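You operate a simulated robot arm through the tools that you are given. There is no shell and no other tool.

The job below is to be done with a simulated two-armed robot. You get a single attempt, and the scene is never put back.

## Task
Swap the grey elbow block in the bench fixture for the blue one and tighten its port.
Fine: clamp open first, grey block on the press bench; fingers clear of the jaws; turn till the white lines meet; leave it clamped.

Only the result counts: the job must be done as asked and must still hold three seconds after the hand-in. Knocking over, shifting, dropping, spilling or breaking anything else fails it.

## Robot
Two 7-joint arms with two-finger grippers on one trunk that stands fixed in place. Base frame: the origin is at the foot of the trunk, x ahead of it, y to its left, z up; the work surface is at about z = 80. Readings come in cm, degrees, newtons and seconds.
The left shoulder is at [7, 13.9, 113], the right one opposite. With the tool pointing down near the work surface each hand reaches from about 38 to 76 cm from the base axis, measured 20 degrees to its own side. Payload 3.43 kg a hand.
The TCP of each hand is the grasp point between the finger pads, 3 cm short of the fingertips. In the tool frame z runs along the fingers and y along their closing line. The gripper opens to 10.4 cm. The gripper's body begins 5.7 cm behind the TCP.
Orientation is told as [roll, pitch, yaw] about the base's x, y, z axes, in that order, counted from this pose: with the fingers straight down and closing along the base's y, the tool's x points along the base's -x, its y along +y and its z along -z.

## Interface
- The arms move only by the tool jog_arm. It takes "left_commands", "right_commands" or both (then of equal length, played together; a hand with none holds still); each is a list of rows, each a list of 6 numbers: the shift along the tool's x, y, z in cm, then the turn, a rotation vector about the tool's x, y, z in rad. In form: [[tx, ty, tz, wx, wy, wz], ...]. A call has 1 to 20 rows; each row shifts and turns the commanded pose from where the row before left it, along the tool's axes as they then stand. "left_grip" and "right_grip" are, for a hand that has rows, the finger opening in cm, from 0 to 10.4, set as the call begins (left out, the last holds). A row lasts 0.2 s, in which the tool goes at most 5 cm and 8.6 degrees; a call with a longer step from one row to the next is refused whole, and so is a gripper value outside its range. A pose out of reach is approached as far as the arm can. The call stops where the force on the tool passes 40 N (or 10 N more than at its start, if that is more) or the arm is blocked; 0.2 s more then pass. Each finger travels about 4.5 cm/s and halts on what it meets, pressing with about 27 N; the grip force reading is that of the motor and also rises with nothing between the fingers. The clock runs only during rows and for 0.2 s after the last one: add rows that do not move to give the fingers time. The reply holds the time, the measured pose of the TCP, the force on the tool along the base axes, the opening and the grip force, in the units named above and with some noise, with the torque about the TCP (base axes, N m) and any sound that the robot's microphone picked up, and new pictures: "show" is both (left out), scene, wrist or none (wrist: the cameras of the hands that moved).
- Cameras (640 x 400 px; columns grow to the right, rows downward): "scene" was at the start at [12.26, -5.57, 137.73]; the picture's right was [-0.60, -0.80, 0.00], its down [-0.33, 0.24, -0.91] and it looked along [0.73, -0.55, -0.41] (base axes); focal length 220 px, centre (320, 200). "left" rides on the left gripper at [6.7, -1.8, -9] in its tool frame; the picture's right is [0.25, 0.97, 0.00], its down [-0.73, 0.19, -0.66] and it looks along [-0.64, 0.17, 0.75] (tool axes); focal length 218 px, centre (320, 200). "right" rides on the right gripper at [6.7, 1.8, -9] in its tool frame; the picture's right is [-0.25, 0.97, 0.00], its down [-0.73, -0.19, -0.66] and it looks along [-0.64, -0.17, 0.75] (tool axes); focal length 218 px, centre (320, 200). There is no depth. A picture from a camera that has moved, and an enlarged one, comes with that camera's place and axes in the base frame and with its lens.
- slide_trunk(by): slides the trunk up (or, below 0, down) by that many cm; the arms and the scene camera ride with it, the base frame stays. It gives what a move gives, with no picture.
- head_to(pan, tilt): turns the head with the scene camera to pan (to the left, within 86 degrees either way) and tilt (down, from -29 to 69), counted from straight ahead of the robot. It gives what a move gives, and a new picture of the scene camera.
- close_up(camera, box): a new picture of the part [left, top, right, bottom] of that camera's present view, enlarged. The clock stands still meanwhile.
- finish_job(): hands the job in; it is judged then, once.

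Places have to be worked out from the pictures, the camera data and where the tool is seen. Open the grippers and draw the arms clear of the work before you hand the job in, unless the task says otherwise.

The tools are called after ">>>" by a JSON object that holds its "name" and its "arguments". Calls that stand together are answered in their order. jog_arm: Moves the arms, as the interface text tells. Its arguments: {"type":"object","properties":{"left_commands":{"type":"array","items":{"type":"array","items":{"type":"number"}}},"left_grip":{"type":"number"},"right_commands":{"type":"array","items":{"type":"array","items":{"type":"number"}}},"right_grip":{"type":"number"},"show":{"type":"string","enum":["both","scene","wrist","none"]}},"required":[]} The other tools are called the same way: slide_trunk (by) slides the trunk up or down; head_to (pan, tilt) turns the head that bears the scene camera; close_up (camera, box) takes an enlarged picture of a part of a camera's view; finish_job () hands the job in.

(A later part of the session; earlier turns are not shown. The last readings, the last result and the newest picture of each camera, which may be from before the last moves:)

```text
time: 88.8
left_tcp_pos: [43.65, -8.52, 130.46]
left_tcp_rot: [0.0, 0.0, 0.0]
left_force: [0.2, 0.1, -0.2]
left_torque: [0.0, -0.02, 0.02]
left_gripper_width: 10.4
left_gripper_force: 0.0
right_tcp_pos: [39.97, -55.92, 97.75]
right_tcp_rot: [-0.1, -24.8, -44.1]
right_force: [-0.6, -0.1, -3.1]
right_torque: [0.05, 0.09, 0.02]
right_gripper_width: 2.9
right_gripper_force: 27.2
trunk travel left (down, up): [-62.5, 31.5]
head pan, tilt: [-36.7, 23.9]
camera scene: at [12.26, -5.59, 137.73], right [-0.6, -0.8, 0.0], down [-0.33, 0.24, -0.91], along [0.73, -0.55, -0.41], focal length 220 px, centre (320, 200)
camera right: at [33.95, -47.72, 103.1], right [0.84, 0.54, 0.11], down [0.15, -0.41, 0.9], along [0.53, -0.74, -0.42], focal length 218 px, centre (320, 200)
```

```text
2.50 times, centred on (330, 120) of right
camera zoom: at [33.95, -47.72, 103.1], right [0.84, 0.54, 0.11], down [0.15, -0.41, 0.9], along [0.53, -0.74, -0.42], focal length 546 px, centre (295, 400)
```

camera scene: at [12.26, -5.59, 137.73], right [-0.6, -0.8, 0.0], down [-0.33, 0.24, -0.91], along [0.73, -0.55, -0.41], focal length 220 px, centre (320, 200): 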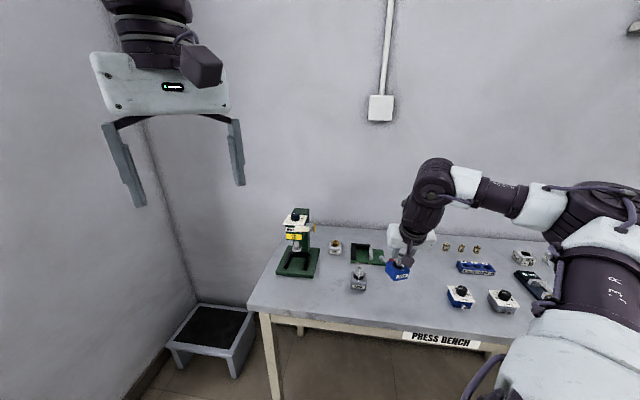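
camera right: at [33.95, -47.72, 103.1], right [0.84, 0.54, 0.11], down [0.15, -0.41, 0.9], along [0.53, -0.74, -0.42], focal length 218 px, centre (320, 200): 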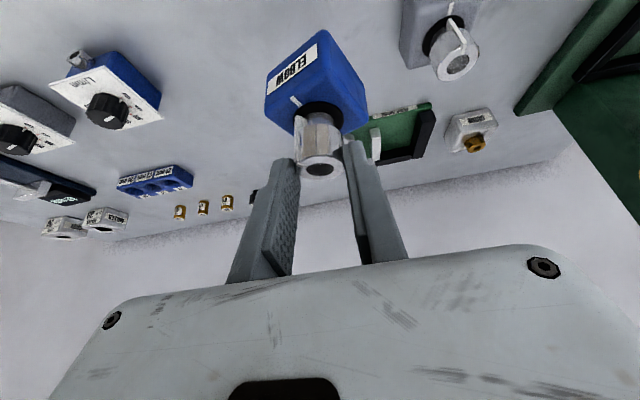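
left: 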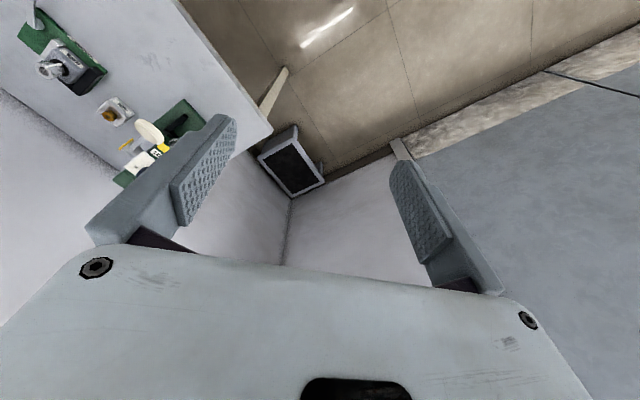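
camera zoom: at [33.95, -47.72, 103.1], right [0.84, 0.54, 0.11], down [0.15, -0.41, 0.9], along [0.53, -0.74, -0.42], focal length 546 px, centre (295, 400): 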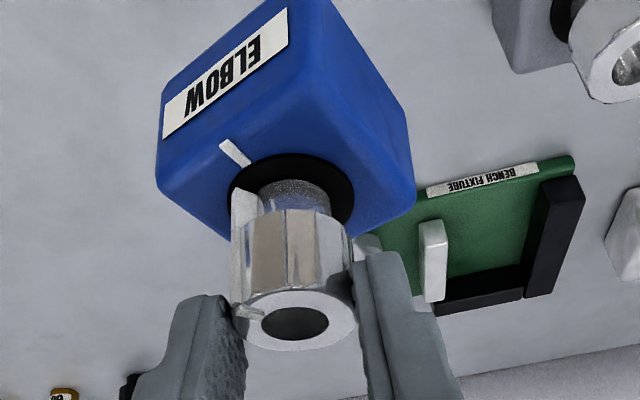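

The port line is now about 33° from the mark, and the block is yawed about 20° from the fixture. I'll lower it to the bench, slowing near contact.

>>> {"name": "jog_arm", "arguments": {"right_commands": [[0.2113, 0, 0.4532, 0, 0, 0], [0.4226, 0, 0.9063, 0, 0, 0], [0.4226, 0, 0.9063, 0, 0, 0], [0.4226, 0, 0.9063, 0, 0, 0], [0.4226, 0, 0.9063, 0, 0, 0], [0.4226, 0, 0.9063, 0, 0, 0], [0.4226, 0, 0.9063, 0, 0, 0], [0.2113, 0, 0.4532, 0, 0, 0], [0, 0, 0, 0, 0, 0]], "show": "wrist"}}

>>> {"name": "close_up", "arguments": {"camera": "scene", "box": [375, 230, 435, 290]}}

```text
time: 90.8
left_tcp_pos: [43.63, -8.63, 130.43]
left_tcp_rot: [0.0, -0.1, 0.0]
left_force: [-0.3, -1.1, 0.6]
left_torque: [0.02, -0.04, 0.01]
left_gripper_width: 10.41
left_gripper_force: 0.0
right_tcp_pos: [40.07, -55.91, 90.86]
right_tcp_rot: [0.0, -24.8, -44.1]
right_force: [0.0, -0.1, -3.7]
right_torque: [0.01, 0.01, 0.01]
right_gripper_width: 2.9
right_gripper_force: 26.4
trunk travel left (down, up): [-62.5, 31.5]
head pan, tilt: [-36.7, 23.9]
camera right: at [34.09, -47.7, 96.15], right [0.84, 0.54, 0.11], down [0.14, -0.4, 0.9], along [0.53, -0.74, -0.42], focal length 218 px, centre (320, 200)
```

right: 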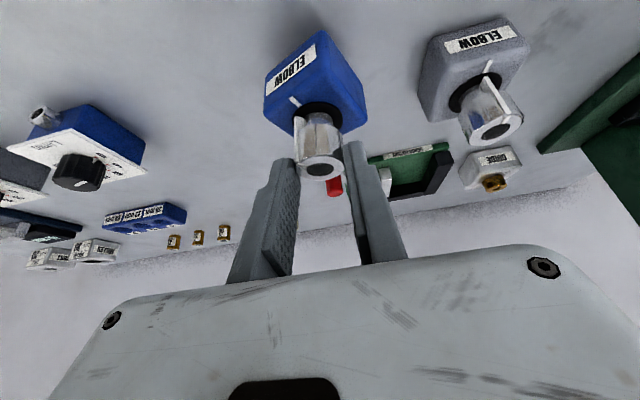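

```text
6.67 times, centred on (405, 260) of scene
camera zoom: at [12.27, -5.6, 137.72], right [-0.6, -0.8, 0.0], down [-0.33, 0.24, -0.91], along [0.73, -0.55, -0.41], focal length 1467 px, centre (-247, -200)
```

zoom: 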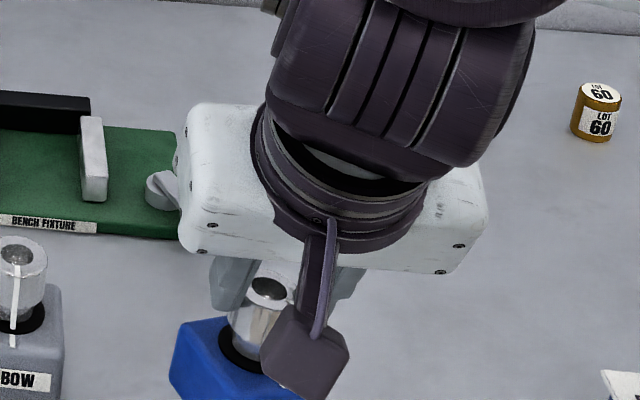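

Now lowering in small steps, watching for contact.

>>> {"name": "jog_arm", "arguments": {"right_commands": [[0.127, 0, 0.272, 0, 0, 0], [0.127, 0, 0.272, 0, 0, 0], [0.127, 0, 0.272, 0, 0, 0], [0.127, 0, 0.272, 0, 0, 0], [0, 0, 0, 0, 0, 0]], "show": "none"}}

>>> {"name": "close_up", "arguments": {"camera": "scene", "box": [380, 250, 430, 300]}}

```text
time: 92.0
left_tcp_pos: [43.7, -8.6, 130.47]
left_tcp_rot: [0.0, 0.0, 0.0]
left_force: [-0.4, 0.0, 0.1]
left_torque: [-0.02, 0.02, 0.0]
left_gripper_width: 10.41
left_gripper_force: 0.0
right_tcp_pos: [39.99, -55.73, 89.65]
right_tcp_rot: [0.1, -24.9, -44.1]
right_force: [0.7, 0.5, -2.0]
right_torque: [0.02, 0.04, 0.02]
right_gripper_width: 2.88
right_gripper_force: 27.4
trunk travel left (down, up): [-62.5, 31.5]
head pan, tilt: [-36.7, 23.9]
```

```text
8.00 times, centred on (405, 275) of scene
camera zoom: at [12.27, -5.61, 137.72], right [-0.6, -0.8, 0.0], down [-0.33, 0.24, -0.91], along [0.73, -0.55, -0.41], focal length 1760 px, centre (-360, -400)
```

zoom: 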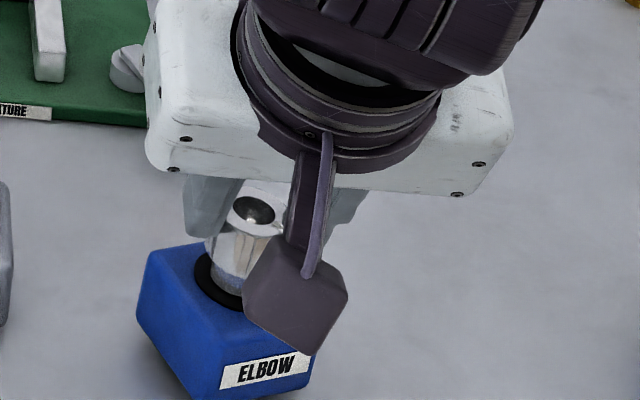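

Close to the surface and the block leans slightly, so it will touch edge-first and level out. I'll continue in 0.2 cm steps and check the force.

>>> {"name": "jog_arm", "arguments": {"right_commands": [[0.0845, 0, 0.181, 0, 0, 0], [0.0845, 0, 0.181, 0, 0, 0], [0, 0, 0, 0, 0, 0]], "show": "none"}}

>>> {"name": "jog_arm", "arguments": {"right_commands": [[0.0845, 0, 0.181, 0, 0, 0], [0, 0, 0, 0, 0, 0]], "show": "none"}}

>>> {"name": "jog_arm", "arguments": {"right_commands": [[0.0845, 0, 0.181, 0, 0, 0], [0, 0, 0, 0, 0, 0]], "show": "none"}}

>>> {"name": "close_up", "arguments": {"camera": "scene", "box": [380, 250, 430, 300]}}

```text
time: 92.8
left_tcp_pos: [43.6, -8.64, 130.47]
left_tcp_rot: [0.0, 0.0, 0.0]
left_force: [-0.7, 0.8, -0.1]
left_torque: [0.04, 0.0, 0.0]
left_gripper_width: 10.4
left_gripper_force: 0.1
right_tcp_pos: [40.16, -55.87, 89.16]
right_tcp_rot: [0.1, -25.0, -44.1]
right_force: [0.2, 0.4, -2.3]
right_torque: [0.01, -0.01, 0.0]
right_gripper_width: 2.91
right_gripper_force: 27.1
trunk travel left (down, up): [-62.5, 31.5]
head pan, tilt: [-36.7, 23.9]
```

```text
time: 93.4
left_tcp_pos: [43.69, -8.45, 130.55]
left_tcp_rot: [0.0, 0.0, 0.0]
left_force: [-0.8, 0.4, 0.4]
left_torque: [0.02, 0.0, 0.0]
left_gripper_width: 10.38
left_gripper_force: 0.1
right_tcp_pos: [40.1, -55.91, 89.13]
right_tcp_rot: [-0.1, -25.1, -44.1]
right_force: [0.6, -0.4, 3.4]
right_torque: [-0.19, -0.16, -0.01]
right_gripper_width: 2.82
right_gripper_force: 27.1
trunk travel left (down, up): [-62.5, 31.5]
head pan, tilt: [-36.7, 23.9]
```

```text
time: 94.0
left_tcp_pos: [43.56, -8.28, 130.49]
left_tcp_rot: [-0.1, 0.0, 0.0]
left_force: [-0.4, 0.4, -0.6]
left_torque: [0.02, 0.0, 0.0]
left_gripper_width: 10.39
left_gripper_force: 0.0
right_tcp_pos: [40.19, -55.73, 89.19]
right_tcp_rot: [-0.1, -25.2, -44.1]
right_force: [2.2, 0.5, 11.7]
right_torque: [-0.43, -0.45, 0.04]
right_gripper_width: 2.85
right_gripper_force: 27.5
trunk travel left (down, up): [-62.5, 31.5]
head pan, tilt: [-36.7, 23.9]
```

```text
8.00 times, centred on (405, 275) of scene
camera zoom: at [12.16, -5.39, 137.76], right [-0.6, -0.8, 0.0], down [-0.32, 0.24, -0.91], along [0.73, -0.55, -0.4], focal length 1760 px, centre (-360, -400)
```

zoom: 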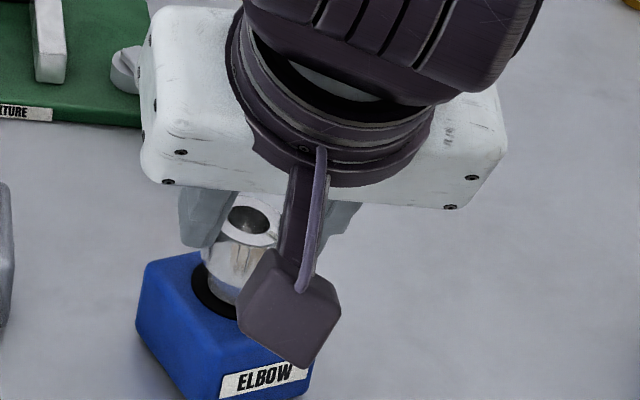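

Contact at z≈89.1 with about 12 N. I'll check whether the block is flat on the bench before releasing.

>>> {"name": "close_up", "arguments": {"camera": "scene", "box": [380, 262, 430, 308]}}

>>> {"name": "close_up", "arguments": {"camera": "right", "box": [240, 20, 400, 200]}}

```text
8.70 times, centred on (405, 285) of scene
camera zoom: at [12.16, -5.39, 137.76], right [-0.6, -0.8, 0.0], down [-0.32, 0.24, -0.91], along [0.73, -0.55, -0.4], focal length 1914 px, centre (-419, -539)
```

zoom: 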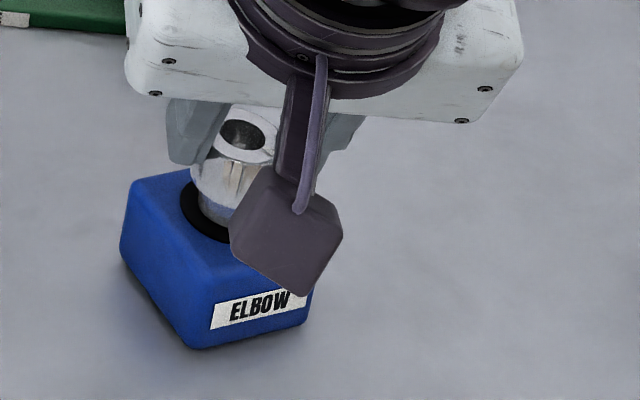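

```text
2.22 times, centred on (320, 110) of right
camera zoom: at [34.16, -47.55, 94.4], right [0.84, 0.54, 0.11], down [0.14, -0.4, 0.91], along [0.53, -0.74, -0.41], focal length 485 px, centre (320, 400)
```

zoom: 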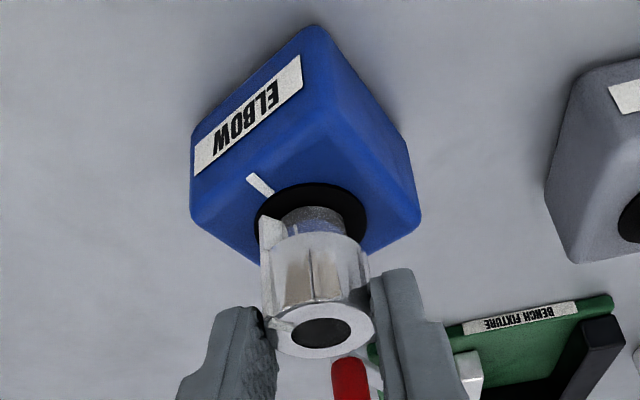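

The block looks flat on the bench. I'll release it gently and back out along the tool axis.

>>> {"name": "jog_arm", "arguments": {"right_commands": [[-0.04, 0, -0.09, 0, 0, 0], [0, 0, 0, 0, 0, 0], [0, 0, 0, 0, 0, 0]], "show": "none"}}

>>> {"name": "jog_arm", "arguments": {"right_commands": [[0, 0, 0, 0, 0, 0], [0, 0, 0, 0, 0, 0], [0, 0, 0, 0, 0, 0], [0, 0, 0, 0, 0, 0], [0, 0, -1, 0, 0, 0], [0, 0, -2.5, 0, 0, 0], [0, 0, -2.5, 0, 0, 0], [0, 0, 0, 0, 0, 0]], "right_grip": 5.4}}

>>> {"name": "close_up", "arguments": {"camera": "scene", "box": [380, 255, 430, 300]}}

>>> {"name": "close_up", "arguments": {"camera": "right", "box": [240, 20, 400, 160]}}

```text
time: 94.8
left_tcp_pos: [43.66, -8.24, 130.57]
left_tcp_rot: [-0.1, -0.1, 0.1]
left_force: [-0.2, -0.2, 0.5]
left_torque: [0.04, -0.03, 0.05]
left_gripper_width: 10.43
left_gripper_force: 0.0
right_tcp_pos: [39.98, -55.81, 89.07]
right_tcp_rot: [0.0, -25.1, -44.1]
right_force: [2.1, -0.4, 8.7]
right_torque: [-0.4, -0.42, 0.03]
right_gripper_width: 2.85
right_gripper_force: 27.0
trunk travel left (down, up): [-62.5, 31.5]
head pan, tilt: [-36.7, 23.9]
```

```text
time: 96.6
left_tcp_pos: [43.73, -8.65, 130.48]
left_tcp_rot: [0.1, 0.1, 0.0]
left_force: [0.1, 0.0, 0.1]
left_torque: [0.02, -0.01, -0.02]
left_gripper_width: 10.41
left_gripper_force: 0.0
right_tcp_pos: [38.33, -54.17, 94.49]
right_tcp_rot: [0.1, -24.9, -44.2]
right_force: [-0.1, 0.2, -0.4]
right_torque: [0.01, 0.0, 0.0]
right_gripper_width: 5.41
right_gripper_force: 0.0
trunk travel left (down, up): [-62.5, 31.5]
head pan, tilt: [-36.7, 23.9]
camera scene: at [12.29, -5.63, 137.72], right [-0.6, -0.8, 0.0], down [-0.33, 0.24, -0.91], along [0.73, -0.55, -0.41], focal length 220 px, centre (320, 200)
camera right: at [32.33, -45.86, 99.78], right [0.84, 0.54, 0.11], down [0.14, -0.4, 0.9], along [0.53, -0.74, -0.42], focal length 218 px, centre (320, 200)
```

scene: 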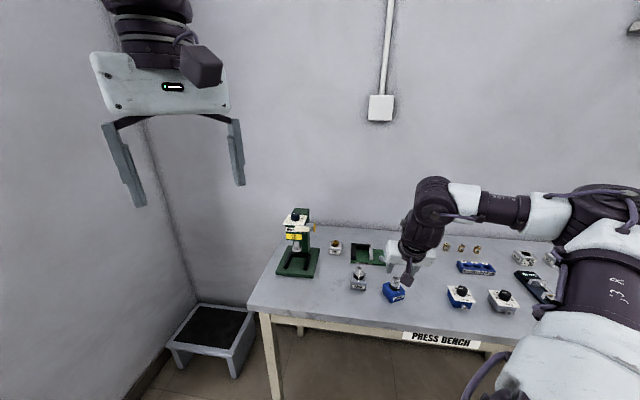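
right: 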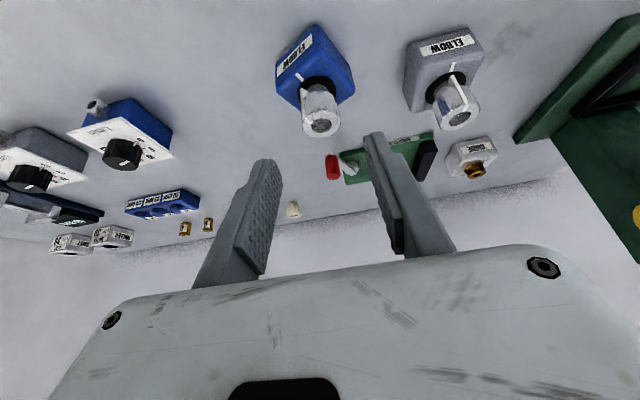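

```text
8.89 times, centred on (405, 278) of scene
camera zoom: at [12.29, -5.63, 137.72], right [-0.6, -0.8, 0.0], down [-0.33, 0.24, -0.91], along [0.73, -0.55, -0.41], focal length 1956 px, centre (-436, -489)
```

zoom: 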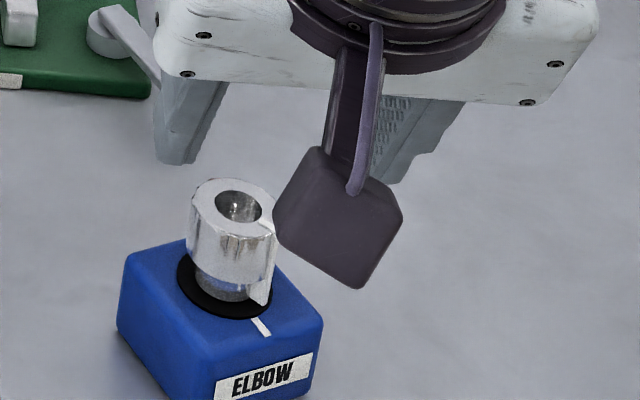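

```text
2.86 times, centred on (320, 90) of right
camera zoom: at [32.33, -45.86, 99.78], right [0.84, 0.54, 0.11], down [0.14, -0.4, 0.9], along [0.53, -0.74, -0.42], focal length 624 px, centre (320, 514)
```

zoom: 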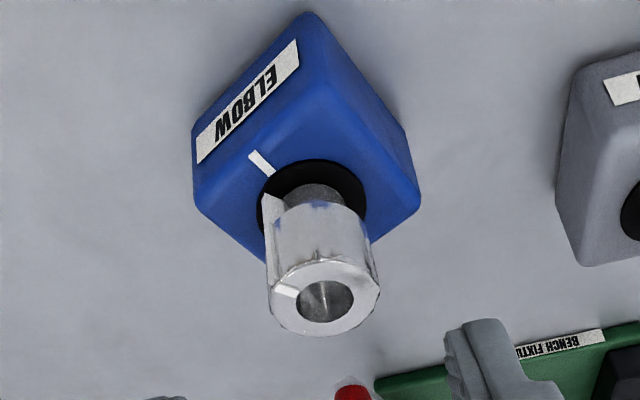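

The blue block stands safely at (40.3,-55.8), yaw ≈71°, with about 30° of turn left on its port. Now I'll return to the lever, knob near (48.2,-63.65), to reopen the clamp, moving high over the block.

>>> {"name": "jog_arm", "arguments": {"right_commands": [[-0.634, 0, -1.36, 0, 0, 0], [0, 0, 0, 0, 0.0855, 0], [0, 0, 0, 0.0296, 0, 0.0813], [0, 0, 0, 0.0296, 0, 0.0813], [-2.23, 0.603, 1.21, 0, 0, 0], [-2.23, 0.603, 1.21, 0, 0, 0], [-2.23, 0.603, 1.21, 0, 0, 0], [-2.23, 0.603, 1.21, 0, 0, 0], [0, 0, 0, 0, 0, 0]], "right_grip": 4.5}}

>>> {"name": "close_up", "arguments": {"camera": "right", "box": [240, 40, 440, 180]}}

>>> {"name": "close_up", "arguments": {"camera": "scene", "box": [346, 220, 416, 270]}}

```text
time: 98.6
left_tcp_pos: [43.59, -8.51, 130.5]
left_tcp_rot: [0.0, 0.0, 0.0]
left_force: [-0.4, 0.8, 0.7]
left_torque: [0.04, 0.0, -0.01]
left_gripper_width: 10.39
left_gripper_force: 0.1
right_tcp_pos: [45.43, -61.58, 94.8]
right_tcp_rot: [0.0, -20.1, -53.9]
right_force: [0.0, -0.6, -1.0]
right_torque: [0.03, -0.04, 0.02]
right_gripper_width: 4.49
right_gripper_force: 0.2
right hand out of reach, approached as far as the arm can: row 4
trunk travel left (down, up): [-62.5, 31.5]
head pan, tilt: [-36.7, 23.9]
camera scene: at [12.19, -5.55, 137.74], right [-0.6, -0.8, 0.0], down [-0.32, 0.24, -0.91], along [0.73, -0.55, -0.41], focal length 220 px, centre (320, 200)
camera right: at [41.27, -52.91, 100.98], right [0.92, 0.38, 0.09], down [0.12, -0.48, 0.87], along [0.37, -0.79, -0.49], focal length 218 px, centre (320, 200)
```

scene: 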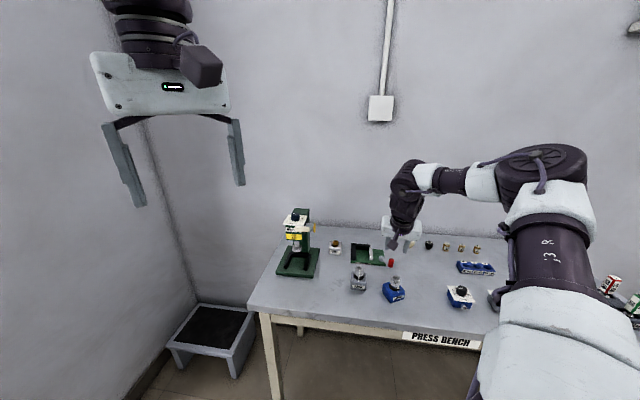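
right: 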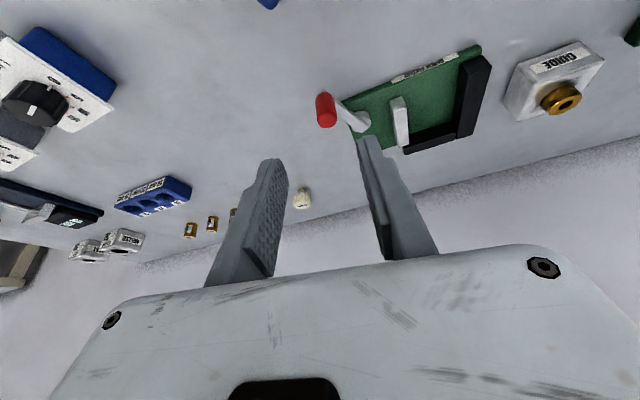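

```text
2.86 times, centred on (340, 110) of right
camera zoom: at [41.27, -52.91, 100.98], right [0.92, 0.38, 0.09], down [0.12, -0.48, 0.87], along [0.37, -0.79, -0.49], focal length 624 px, centre (263, 457)
```

zoom: 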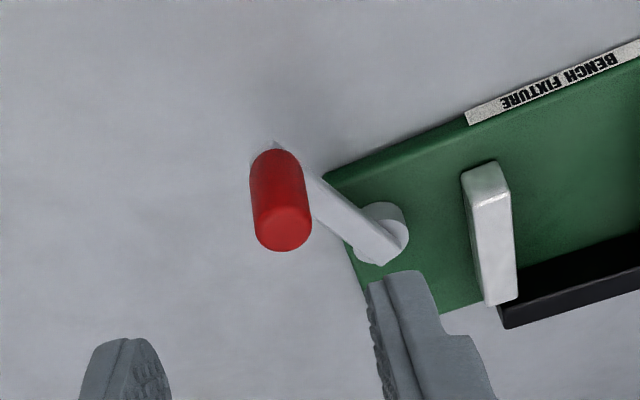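

```text
8.00 times, centred on (381, 245) of scene
camera zoom: at [12.19, -5.55, 137.74], right [-0.6, -0.8, 0.0], down [-0.32, 0.24, -0.91], along [0.73, -0.55, -0.41], focal length 1760 px, centre (-168, -160)
```

zoom: 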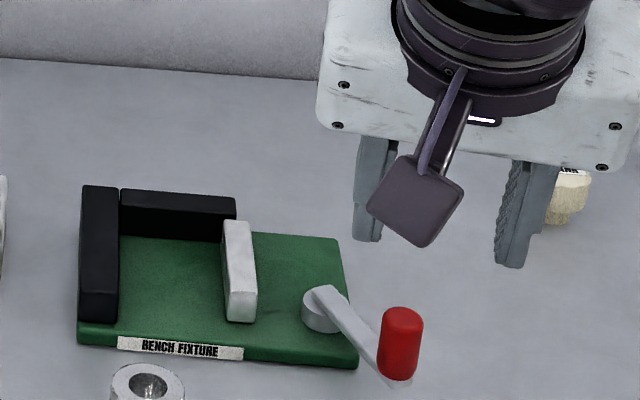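

The empty fixture is intact, with the knob at (47.87,-63.98). A refit of all knob positions gives the pivot at (52.75,-66.12) and radius 5.2. I'll approach along the tool axis and grip the knob.

>>> {"name": "jog_arm", "arguments": {"right_commands": [[0.147, 0.56, 0, 0, 0, 0], [0, 0, 2.5, 0, 0, 0], [0, 0, 2.5, 0, 0, 0], [0, 0, 2, 0, 0, 0], [0, 0, 1.25, 0, 0, 0], [0, 0, 0, 0, 0, 0]], "show": "wrist"}}

>>> {"name": "close_up", "arguments": {"camera": "right", "box": [240, 100, 440, 230]}}

```text
time: 100.0
left_tcp_pos: [43.71, -8.52, 130.51]
left_tcp_rot: [0.0, 0.0, 0.0]
left_force: [0.3, 0.6, -0.1]
left_torque: [0.02, -0.01, -0.01]
left_gripper_width: 10.36
left_gripper_force: 0.1
right_tcp_pos: [47.47, -63.56, 86.84]
right_tcp_rot: [0.0, -20.1, -54.0]
right_force: [0.3, -1.0, 0.4]
right_torque: [-0.04, 0.0, 0.01]
right_gripper_width: 4.5
right_gripper_force: 0.2
trunk travel left (down, up): [-62.5, 31.5]
head pan, tilt: [-36.7, 23.9]
camera right: at [43.31, -54.88, 92.96], right [0.92, 0.38, 0.09], down [0.12, -0.48, 0.87], along [0.37, -0.79, -0.49], focal length 218 px, centre (320, 200)
```

right: 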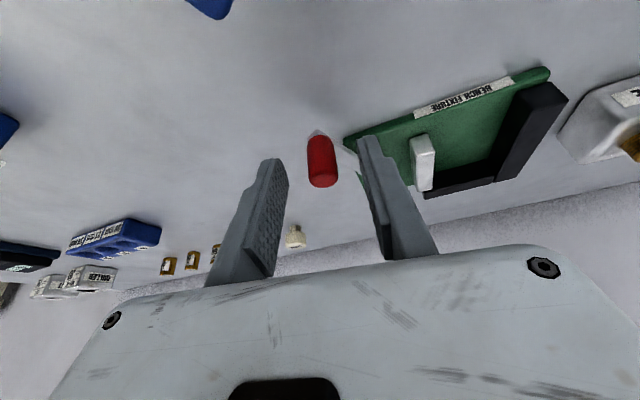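

```text
3.08 times, centred on (340, 165) of right
camera zoom: at [43.31, -54.88, 92.96], right [0.92, 0.38, 0.09], down [0.12, -0.48, 0.87], along [0.37, -0.79, -0.49], focal length 672 px, centre (258, 308)
```

zoom: 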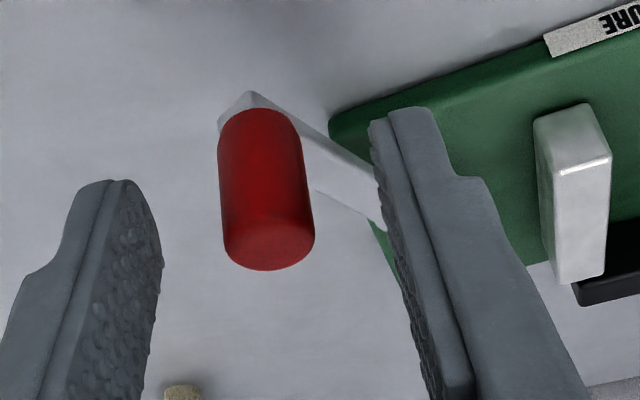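

The knob is between the pads. I'll close on it and swing the first part of the opening arc.

>>> {"name": "jog_arm", "arguments": {"right_commands": [[0, 0, 0, 0, 0, 0], [0, 0, 0, 0, 0, 0], [0, 0, 0, 0, 0, 0], [0, 0, 0, 0, 0, 0], [0, 0, 0, 0, 0, 0], [-0.368, -0.578, 0.134, 0, 0, 0], [-0.456, -0.538, 0.166, 0, 0, 0], [-0.522, -0.467, 0.19, 0, 0, 0], [0, 0, 0, 0, 0, 0]], "right_grip": 1.5, "show": "wrist"}}

>>> {"name": "close_up", "arguments": {"camera": "scene", "box": [346, 220, 416, 270]}}

```text
time: 102.0
left_tcp_pos: [43.79, -8.41, 130.22]
left_tcp_rot: [0.0, 0.1, 0.0]
left_force: [0.1, -0.8, 0.1]
left_torque: [0.02, 0.01, 0.0]
left_gripper_width: 10.39
left_gripper_force: 0.1
right_tcp_pos: [47.33, -65.62, 86.84]
right_tcp_rot: [0.0, -20.0, -54.0]
right_force: [6.5, 4.0, -5.9]
right_torque: [0.65, 0.02, 0.37]
right_gripper_width: 1.69
right_gripper_force: 45.0
trunk travel left (down, up): [-62.5, 31.5]
head pan, tilt: [-36.7, 23.9]
camera right: at [43.07, -56.89, 92.97], right [0.92, 0.38, 0.09], down [0.12, -0.48, 0.87], along [0.37, -0.79, -0.49], focal length 218 px, centre (320, 200)
```

right: 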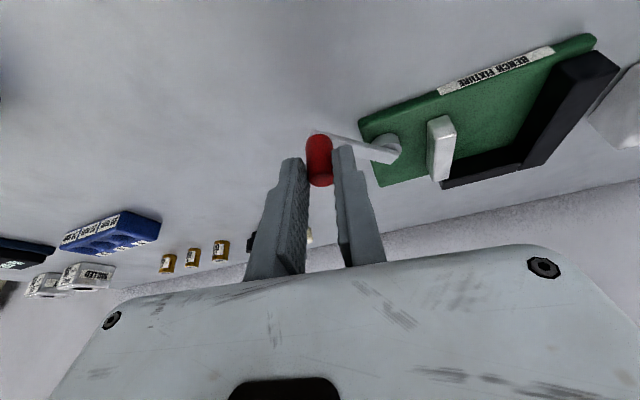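

```text
8.00 times, centred on (381, 245) of scene
camera zoom: at [12.46, -5.58, 137.71], right [-0.6, -0.8, 0.0], down [-0.33, 0.24, -0.91], along [0.73, -0.55, -0.41], focal length 1760 px, centre (-168, -160)
```

zoom: 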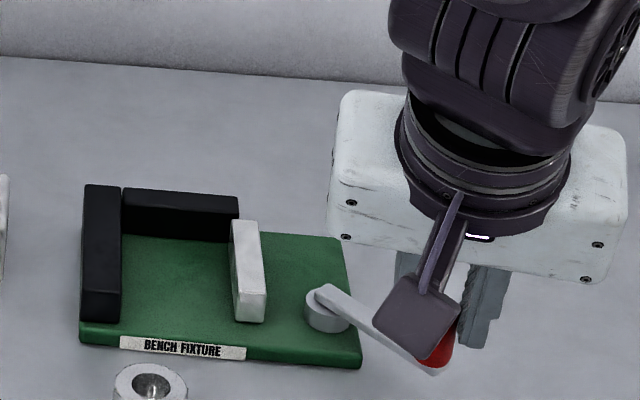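

Opening smoothly, with a small radial force that I'll compensate for. Continuing the arc.

>>> {"name": "jog_arm", "arguments": {"right_commands": [[-0.688, -0.224, 0.251, 0, 0, 0], [-0.622, -0.296, 0.227, 0, 0, 0], [-0.656, -0.2, 0.239, 0, 0, 0], [0, 0, 0, 0, 0, 0]], "show": "none"}}

>>> {"name": "close_up", "arguments": {"camera": "scene", "box": [346, 220, 416, 270]}}

```text
time: 103.0
left_tcp_pos: [43.67, -8.49, 130.47]
left_tcp_rot: [0.0, 0.0, 0.0]
left_force: [-0.1, 0.5, -0.6]
left_torque: [0.02, 0.01, -0.02]
left_gripper_width: 10.4
left_gripper_force: 0.0
right_tcp_pos: [47.83, -67.69, 86.92]
right_tcp_rot: [-0.1, -19.9, -53.9]
right_force: [-1.7, 5.6, -6.9]
right_torque: [0.77, 0.55, 0.37]
right_gripper_width: 1.66
right_gripper_force: 45.3
trunk travel left (down, up): [-62.5, 31.5]
head pan, tilt: [-36.7, 23.9]
```

```text
8.00 times, centred on (381, 245) of scene
camera zoom: at [12.29, -5.6, 137.72], right [-0.6, -0.8, 0.0], down [-0.33, 0.24, -0.91], along [0.73, -0.55, -0.41], focal length 1760 px, centre (-168, -160)
```

zoom: 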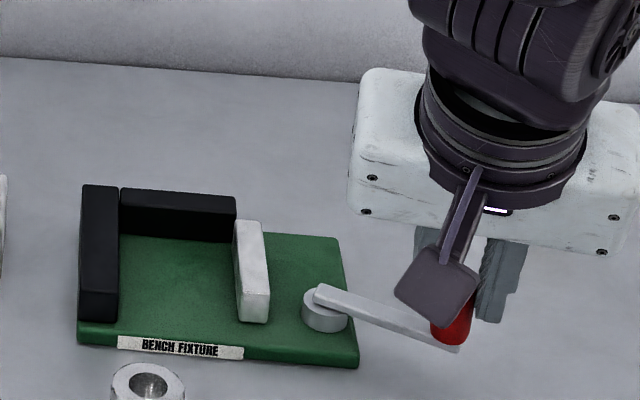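

Continuing to the open stop, one step at a time near the end.

>>> {"name": "jog_arm", "arguments": {"right_commands": [[-0.675, -0.102, 0.246, 0, 0, 0], [-0.682, 0.0, 0.248, 0, 0, 0], [0, 0, 0, 0, 0, 0]], "show": "none"}}

>>> {"name": "jog_arm", "arguments": {"right_commands": [[-0.5, 0.09, 0.18, 0, 0, 0], [0, 0, 0, 0, 0, 0]], "show": "wrist"}}

>>> {"name": "close_up", "arguments": {"camera": "scene", "box": [346, 220, 416, 270]}}

```text
time: 103.8
left_tcp_pos: [43.67, -8.59, 130.45]
left_tcp_rot: [0.0, 0.1, -0.1]
left_force: [0.7, 0.3, 0.0]
left_torque: [0.01, -0.01, 0.02]
left_gripper_width: 10.4
left_gripper_force: 0.0
right_tcp_pos: [48.51, -69.16, 86.78]
right_tcp_rot: [0.0, -20.0, -54.1]
right_force: [-4.6, 1.9, -7.3]
right_torque: [0.69, 0.29, 0.2]
right_gripper_width: 1.67
right_gripper_force: 44.9
trunk travel left (down, up): [-62.5, 31.5]
head pan, tilt: [-36.7, 23.9]
```

```text
time: 104.4
left_tcp_pos: [43.44, -8.68, 130.43]
left_tcp_rot: [0.1, 0.0, -0.1]
left_force: [0.1, 0.1, 0.3]
left_torque: [-0.02, -0.01, -0.02]
left_gripper_width: 10.41
left_gripper_force: 0.0
right_tcp_pos: [48.76, -69.47, 86.85]
right_tcp_rot: [0.0, -20.1, -54.0]
right_force: [-8.0, -2.6, -5.9]
right_torque: [0.45, 0.21, 0.08]
right_gripper_width: 1.68
right_gripper_force: 45.1
trunk travel left (down, up): [-62.5, 31.5]
head pan, tilt: [-36.7, 23.9]
camera right: at [44.58, -60.84, 93.01], right [0.92, 0.37, 0.09], down [0.11, -0.48, 0.87], along [0.37, -0.79, -0.49], focal length 218 px, centre (320, 200)
```

right: 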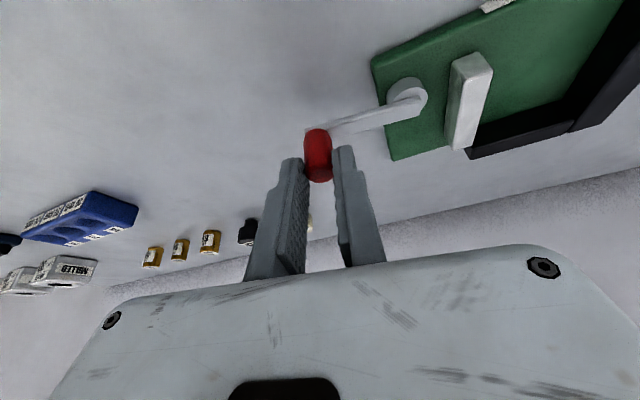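

```text
8.00 times, centred on (381, 245) of scene
camera zoom: at [12.17, -5.75, 137.73], right [-0.6, -0.8, 0.0], down [-0.32, 0.24, -0.91], along [0.73, -0.55, -0.41], focal length 1760 px, centre (-168, -160)
```

zoom: 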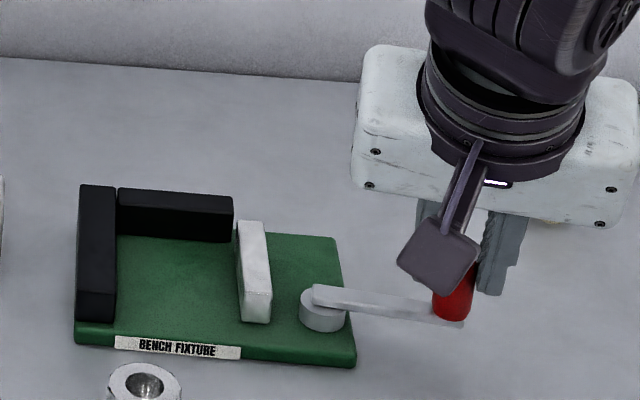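

The lever is back at its open position, with the hand at the same place as before and the jaw fully retracted. I'll release the knob and retreat.

>>> {"name": "jog_arm", "arguments": {"right_commands": [[0, 0, 0, 0, 0, 0], [0, 0, 0, 0, 0, 0], [0, 0, 0, 0, 0, 0], [0, 0, 0, 0, 0, 0], [0, 0, -1, 0, 0, 0], [0, 0, -2.5, 0, 0, 0], [0, 0, -3, 0, 0, 0], [0, 0, -2.5, 0, 0, 0], [0, 0, 0, 0, 0, 0]], "right_grip": 5}}

>>> {"name": "close_up", "arguments": {"camera": "scene", "box": [346, 220, 416, 270]}}

```text
time: 106.4
left_tcp_pos: [43.65, -8.53, 130.41]
left_tcp_rot: [-0.1, 0.0, 0.0]
left_force: [0.5, -0.6, -0.7]
left_torque: [0.04, -0.01, -0.01]
left_gripper_width: 10.42
left_gripper_force: 0.0
right_tcp_pos: [47.08, -66.65, 95.17]
right_tcp_rot: [0.0, -19.9, -54.1]
right_force: [-0.4, 0.4, 0.3]
right_torque: [0.02, 0.05, -0.02]
right_gripper_width: 5.01
right_gripper_force: 0.1
trunk travel left (down, up): [-62.5, 31.5]
head pan, tilt: [-36.7, 23.9]
camera scene: at [12.29, -5.62, 137.72], right [-0.6, -0.8, 0.0], down [-0.33, 0.24, -0.91], along [0.73, -0.55, -0.41], focal length 220 px, centre (320, 200)
camera right: at [42.82, -58.07, 101.38], right [0.92, 0.38, 0.09], down [0.12, -0.48, 0.87], along [0.37, -0.79, -0.49], focal length 218 px, centre (320, 200)
```

scene: 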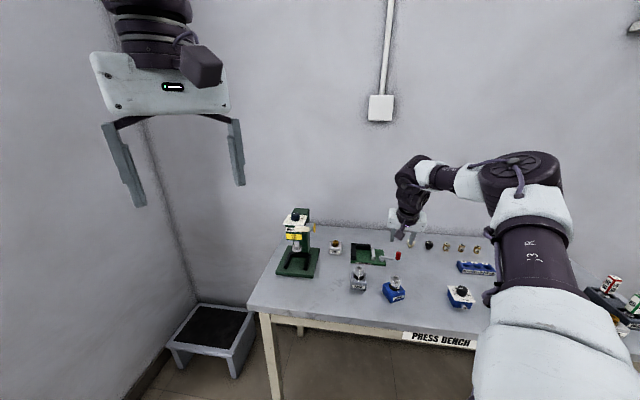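
right: 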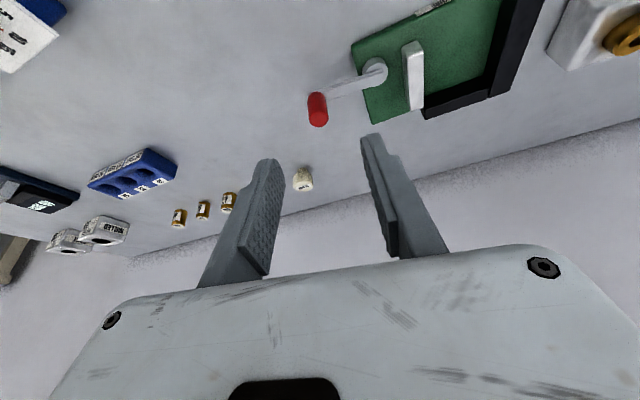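

```text
8.00 times, centred on (381, 245) of scene
camera zoom: at [12.29, -5.62, 137.72], right [-0.6, -0.8, 0.0], down [-0.33, 0.24, -0.91], along [0.73, -0.55, -0.41], focal length 1760 px, centre (-168, -160)
```

zoom: 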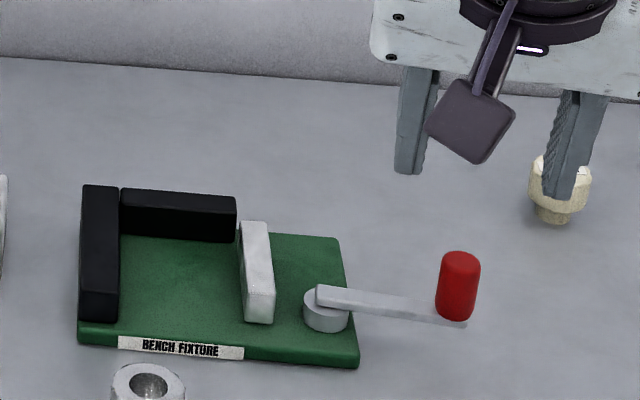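

The lever is open (jaw gap about 5.9 cm, enough for the 4.95 cm block). I'll rotate the hand to yaw -6° and go to the blue block's pre-grip point.

>>> {"name": "jog_arm", "arguments": {"right_commands": [[0, 0, 0, -0.0409, 0, -0.1125], [0, 0, 0, -0.0409, 0, -0.1125], [0, 0, 0, -0.0409, 0, -0.1125], [0, 0, 0, -0.0409, 0, -0.1125], [0, 0, 0, -0.0409, 0, -0.1125], [0, 0, 0, -0.0409, 0, -0.1125], [0, 0, 0, -0.0409, 0, -0.1125], [2.06, 2.016, -0.45, 0, 0, 0], [2.06, 2.016, -0.45, 0, 0, 0], [2.06, 2.016, -0.45, 0, 0, 0], [2.06, 2.016, -0.45, 0, 0, 0], [2.06, 2.016, -0.45, 0, 0, 0], [0, 0, 0, 0, 0, 0]], "right_grip": 5.2}}

>>> {"name": "close_up", "arguments": {"camera": "right", "box": [240, 60, 400, 180]}}

>>> {"name": "close_up", "arguments": {"camera": "scene", "box": [375, 250, 430, 305]}}

```text
time: 109.2
left_tcp_pos: [43.75, -8.66, 130.44]
left_tcp_rot: [0.1, 0.0, 0.0]
left_force: [0.1, -0.2, -0.9]
left_torque: [-0.01, -0.01, 0.01]
left_gripper_width: 10.41
left_gripper_force: 0.1
right_tcp_pos: [37.91, -55.66, 93.96]
right_tcp_rot: [0.1, -20.0, -5.9]
right_force: [-0.4, -0.4, 0.0]
right_torque: [0.03, 0.0, -0.01]
right_gripper_width: 5.17
right_gripper_force: 0.1
trunk travel left (down, up): [-62.5, 31.5]
head pan, tilt: [-36.7, 23.9]
camera scene: at [12.32, -5.67, 137.71], right [-0.6, -0.8, 0.0], down [-0.33, 0.24, -0.91], along [0.73, -0.55, -0.41], focal length 220 px, centre (320, 200)
camera right: at [28.66, -52.92, 100.07], right [0.34, 0.94, 0.09], down [0.44, -0.24, 0.87], along [0.83, -0.25, -0.49], focal length 218 px, centre (320, 200)
```

scene: 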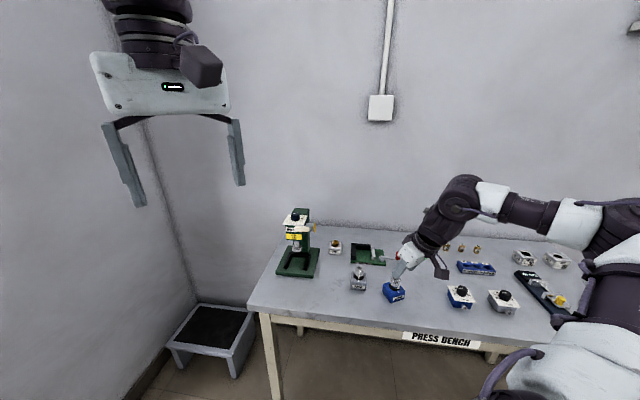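
right: 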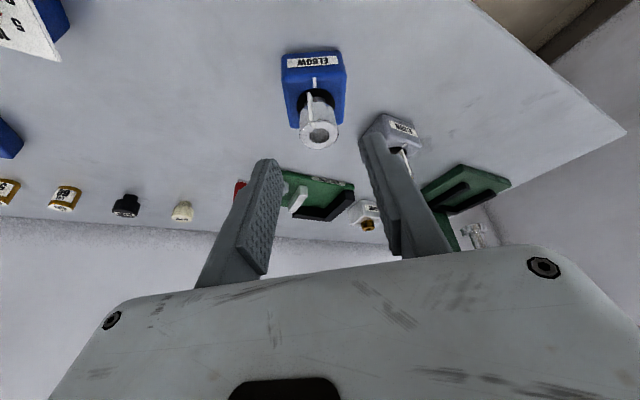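

```text
3.33 times, centred on (320, 120) of right
camera zoom: at [28.66, -52.92, 100.07], right [0.34, 0.94, 0.09], down [0.44, -0.24, 0.87], along [0.83, -0.25, -0.49], focal length 728 px, centre (320, 467)
```

zoom: 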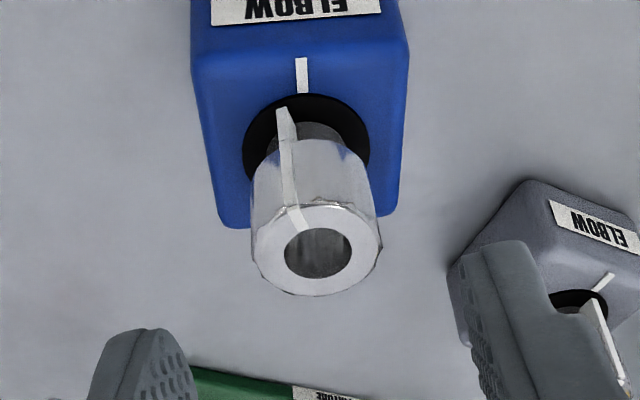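

```text
7.27 times, centred on (402, 278) of scene
camera zoom: at [12.32, -5.67, 137.71], right [-0.6, -0.8, 0.0], down [-0.33, 0.24, -0.91], along [0.73, -0.55, -0.41], focal length 1600 px, centre (-280, -364)
```

zoom: 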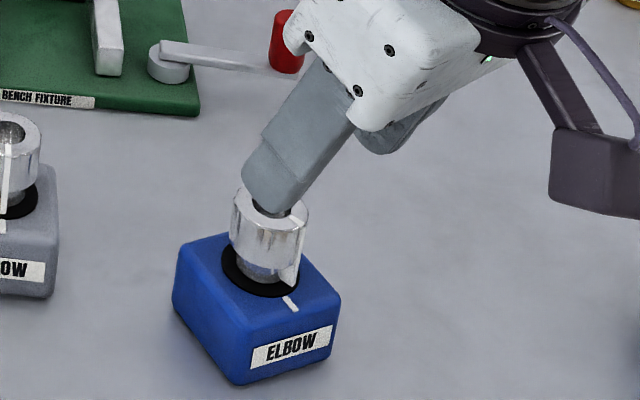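

The block mark is at ≈162° and the port line at ≈185°, so about 25° of tightening is left, and the block needs −26° of yaw to match the fixture. I'll advance and grip the port.

>>> {"name": "jog_arm", "arguments": {"right_commands": [[0.07, -0.02, 2.2, 0, 0, 0], [0.07, -0.02, 2.2, 0, 0, 0], [0, 0, 1.4, 0, 0, 0], [0, 0, 0.86, 0, 0, 0], [0, 0, 0, 0, 0, 0]], "show": "none"}}

>>> {"name": "close_up", "arguments": {"camera": "right", "box": [240, 60, 400, 220]}}

```text
time: 110.4
left_tcp_pos: [43.64, -8.44, 130.35]
left_tcp_rot: [-0.1, 0.0, 0.0]
left_force: [0.4, -0.6, -0.9]
left_torque: [-0.01, 0.0, 0.0]
left_gripper_width: 10.4
left_gripper_force: 0.0
right_tcp_pos: [40.01, -56.08, 87.67]
right_tcp_rot: [-0.2, -20.1, -5.8]
right_force: [-0.8, 0.3, -0.2]
right_torque: [0.05, 0.03, -0.01]
right_gripper_width: 5.18
right_gripper_force: 0.0
trunk travel left (down, up): [-62.5, 31.5]
head pan, tilt: [-36.7, 23.9]
```

```text
2.50 times, centred on (320, 140) of right
camera zoom: at [30.72, -53.21, 93.79], right [0.34, 0.94, 0.09], down [0.44, -0.24, 0.87], along [0.83, -0.25, -0.49], focal length 546 px, centre (320, 350)
```

zoom: 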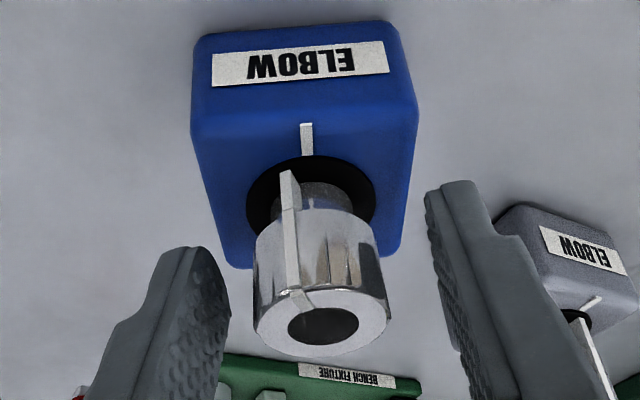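

The port is centred between the open pads. I'll close and then lift straight up.

>>> {"name": "jog_arm", "arguments": {"right_commands": [[0, 0, 0, 0, 0, 0], [0, 0, 0, 0, 0, 0], [0, 0, 0, 0, 0, 0], [0, 0, 0, 0, 0, 0], [0, 0, 0, 0, 0, 0]], "right_grip": 2.2, "show": "none"}}

>>> {"name": "jog_arm", "arguments": {"right_commands": [[-0.171, 0, -0.47, 0, 0, 0], [-0.342, 0, -0.94, 0, 0, 0], [-0.513, 0, -1.41, 0, 0, 0], [-0.684, 0, -1.88, 0, 0, 0], [-0.684, 0, -1.88, 0, 0, 0], [-0.684, 0, -1.88, 0, 0, 0], [0, 0, 0, 0, 0, 0]], "show": "both"}}

>>> {"name": "close_up", "arguments": {"camera": "right", "box": [240, 60, 400, 220]}}

```text
time: 111.6
left_tcp_pos: [43.7, -8.54, 130.43]
left_tcp_rot: [0.1, 0.0, 0.1]
left_force: [-0.3, 0.3, 0.7]
left_torque: [0.02, 0.01, -0.01]
left_gripper_width: 10.38
left_gripper_force: 0.0
right_tcp_pos: [39.9, -55.96, 87.7]
right_tcp_rot: [-0.2, -20.0, -5.9]
right_force: [1.4, 0.1, 0.6]
right_torque: [0.02, 0.03, -0.02]
right_gripper_width: 2.87
right_gripper_force: 26.9
trunk travel left (down, up): [-62.5, 31.5]
head pan, tilt: [-36.7, 23.9]
```

```text
time: 113.2
left_tcp_pos: [43.67, -8.5, 130.51]
left_tcp_rot: [-0.1, -0.1, 0.1]
left_force: [-0.5, 0.4, -0.5]
left_torque: [0.02, -0.05, 0.0]
left_gripper_width: 10.37
left_gripper_force: 0.1
right_tcp_pos: [40.02, -55.94, 96.62]
right_tcp_rot: [0.0, -20.0, -6.0]
right_force: [0.2, 0.1, -1.2]
right_torque: [-0.01, -0.01, 0.02]
right_gripper_width: 2.9
right_gripper_force: 26.8
trunk travel left (down, up): [-62.5, 31.5]
head pan, tilt: [-36.7, 23.9]
camera scene: at [12.27, -5.61, 137.73], right [-0.6, -0.8, 0.0], down [-0.33, 0.24, -0.91], along [0.73, -0.55, -0.41], focal length 220 px, centre (320, 200)
camera right: at [30.67, -53.14, 102.75], right [0.34, 0.94, 0.09], down [0.44, -0.24, 0.87], along [0.83, -0.25, -0.49], focal length 218 px, centre (320, 200)
```

scene: 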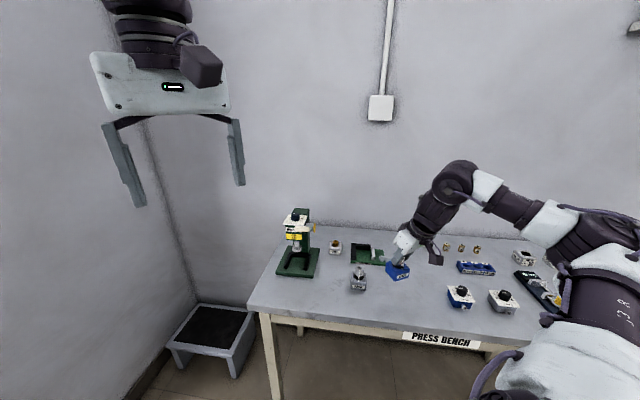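
right: 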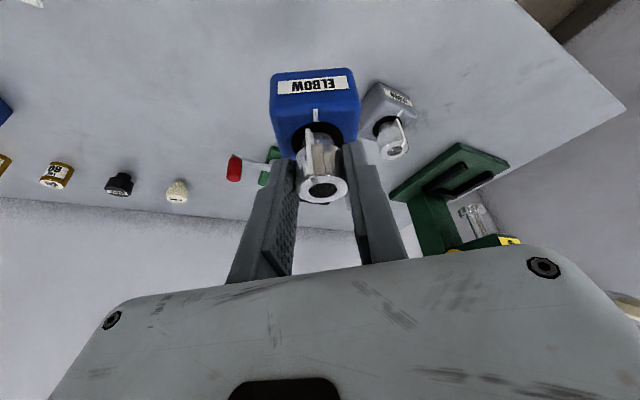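

```text
2.50 times, centred on (320, 140) of right
camera zoom: at [30.67, -53.14, 102.75], right [0.34, 0.94, 0.09], down [0.44, -0.24, 0.87], along [0.83, -0.25, -0.49], focal length 546 px, centre (320, 350)
```

zoom: 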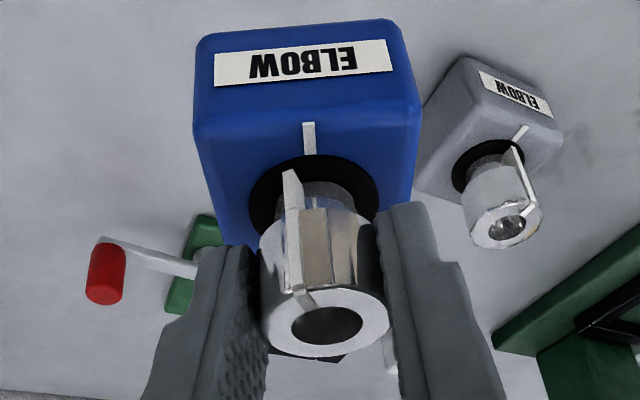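

The block is lifted and upright. I'll carry it over the fixture and then rotate −26° there, at height.

>>> {"name": "jog_arm", "arguments": {"right_commands": [[-1.34, -0.328, 0.488, 0, 0, 0], [-2.68, -0.657, 0.976, 0, 0, 0], [-2.68, -0.657, 0.976, 0, 0, 0], [-2.68, -0.657, 0.976, 0, 0, 0], [-2.68, -0.657, 0.976, 0, 0, 0], [-2.68, -0.657, 0.976, 0, 0, 0], [-2.68, -0.657, 0.976, 0, 0, 0], [-1.34, -0.328, 0.488, 0, 0, 0], [0, 0, 0, 0.0394, 0, 0.1083], [0, 0, 0, 0.0394, 0, 0.1083], [0, 0, 0, 0.0394, 0, 0.1083], [0, 0, 0, 0.0394, 0, 0.1083], [0, 0, 0, 0, 0, 0]]}}

>>> {"name": "close_up", "arguments": {"camera": "scene", "box": [346, 218, 390, 266]}}

>>> {"name": "close_up", "arguments": {"camera": "right", "box": [220, 0, 420, 150]}}

```text
time: 116.0
left_tcp_pos: [43.58, -8.59, 130.45]
left_tcp_rot: [-0.1, 0.1, 0.0]
left_force: [0.3, -0.7, -0.1]
left_torque: [-0.04, -0.04, 0.01]
left_gripper_width: 10.4
left_gripper_force: 0.0
right_tcp_pos: [59.32, -62.57, 96.49]
right_tcp_rot: [-0.1, -20.1, -32.5]
right_force: [0.0, -0.2, -1.9]
right_torque: [0.01, 0.03, 0.02]
right_gripper_width: 2.92
right_gripper_force: 26.8
trunk travel left (down, up): [-62.5, 31.5]
head pan, tilt: [-36.7, 23.9]
camera scene: at [12.29, -5.62, 137.72], right [-0.6, -0.8, 0.0], down [-0.33, 0.24, -0.91], along [0.73, -0.55, -0.41], focal length 220 px, centre (320, 200)
camera right: at [52.23, -56.08, 102.73], right [0.72, 0.69, 0.09], down [0.29, -0.41, 0.87], along [0.63, -0.6, -0.49], focal length 218 px, centre (320, 200)
```

scene: 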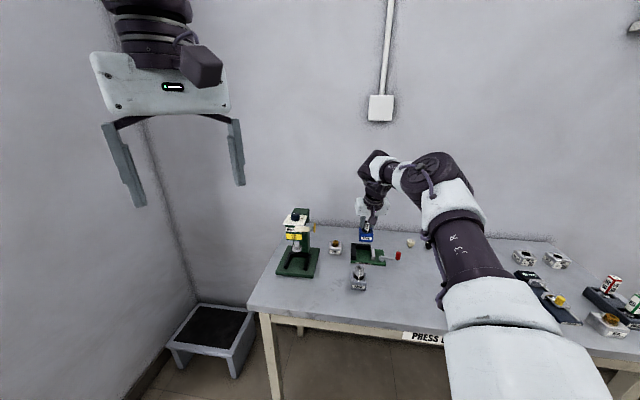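
right: 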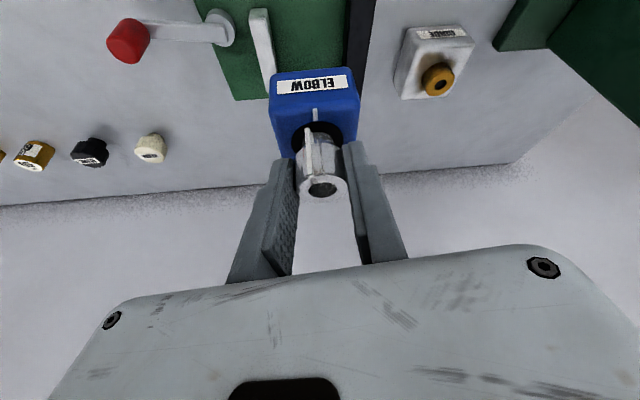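

```text
8.33 times, centred on (368, 242) of scene
camera zoom: at [12.29, -5.62, 137.72], right [-0.6, -0.8, 0.0], down [-0.33, 0.24, -0.91], along [0.73, -0.55, -0.41], focal length 1834 px, centre (-80, -150)
```

zoom: 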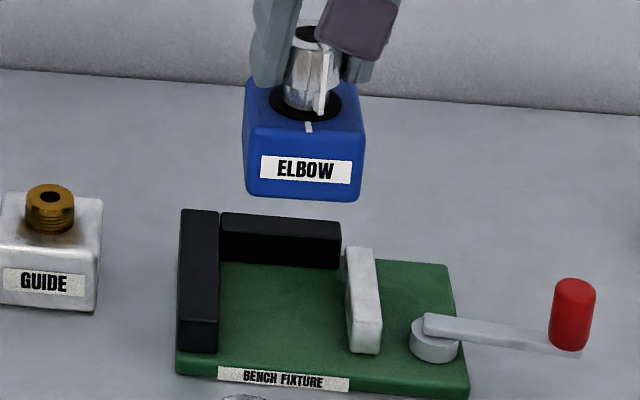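

```text
2.67 times, centred on (320, 75) of right
camera zoom: at [52.23, -56.08, 102.73], right [0.72, 0.69, 0.09], down [0.29, -0.41, 0.87], along [0.63, -0.6, -0.49], focal length 582 px, centre (320, 533)
```

zoom: 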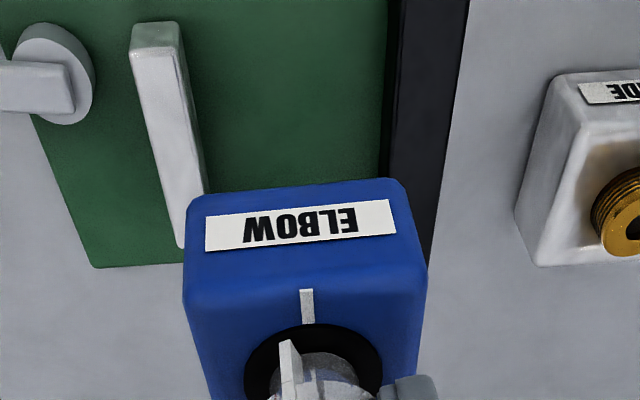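

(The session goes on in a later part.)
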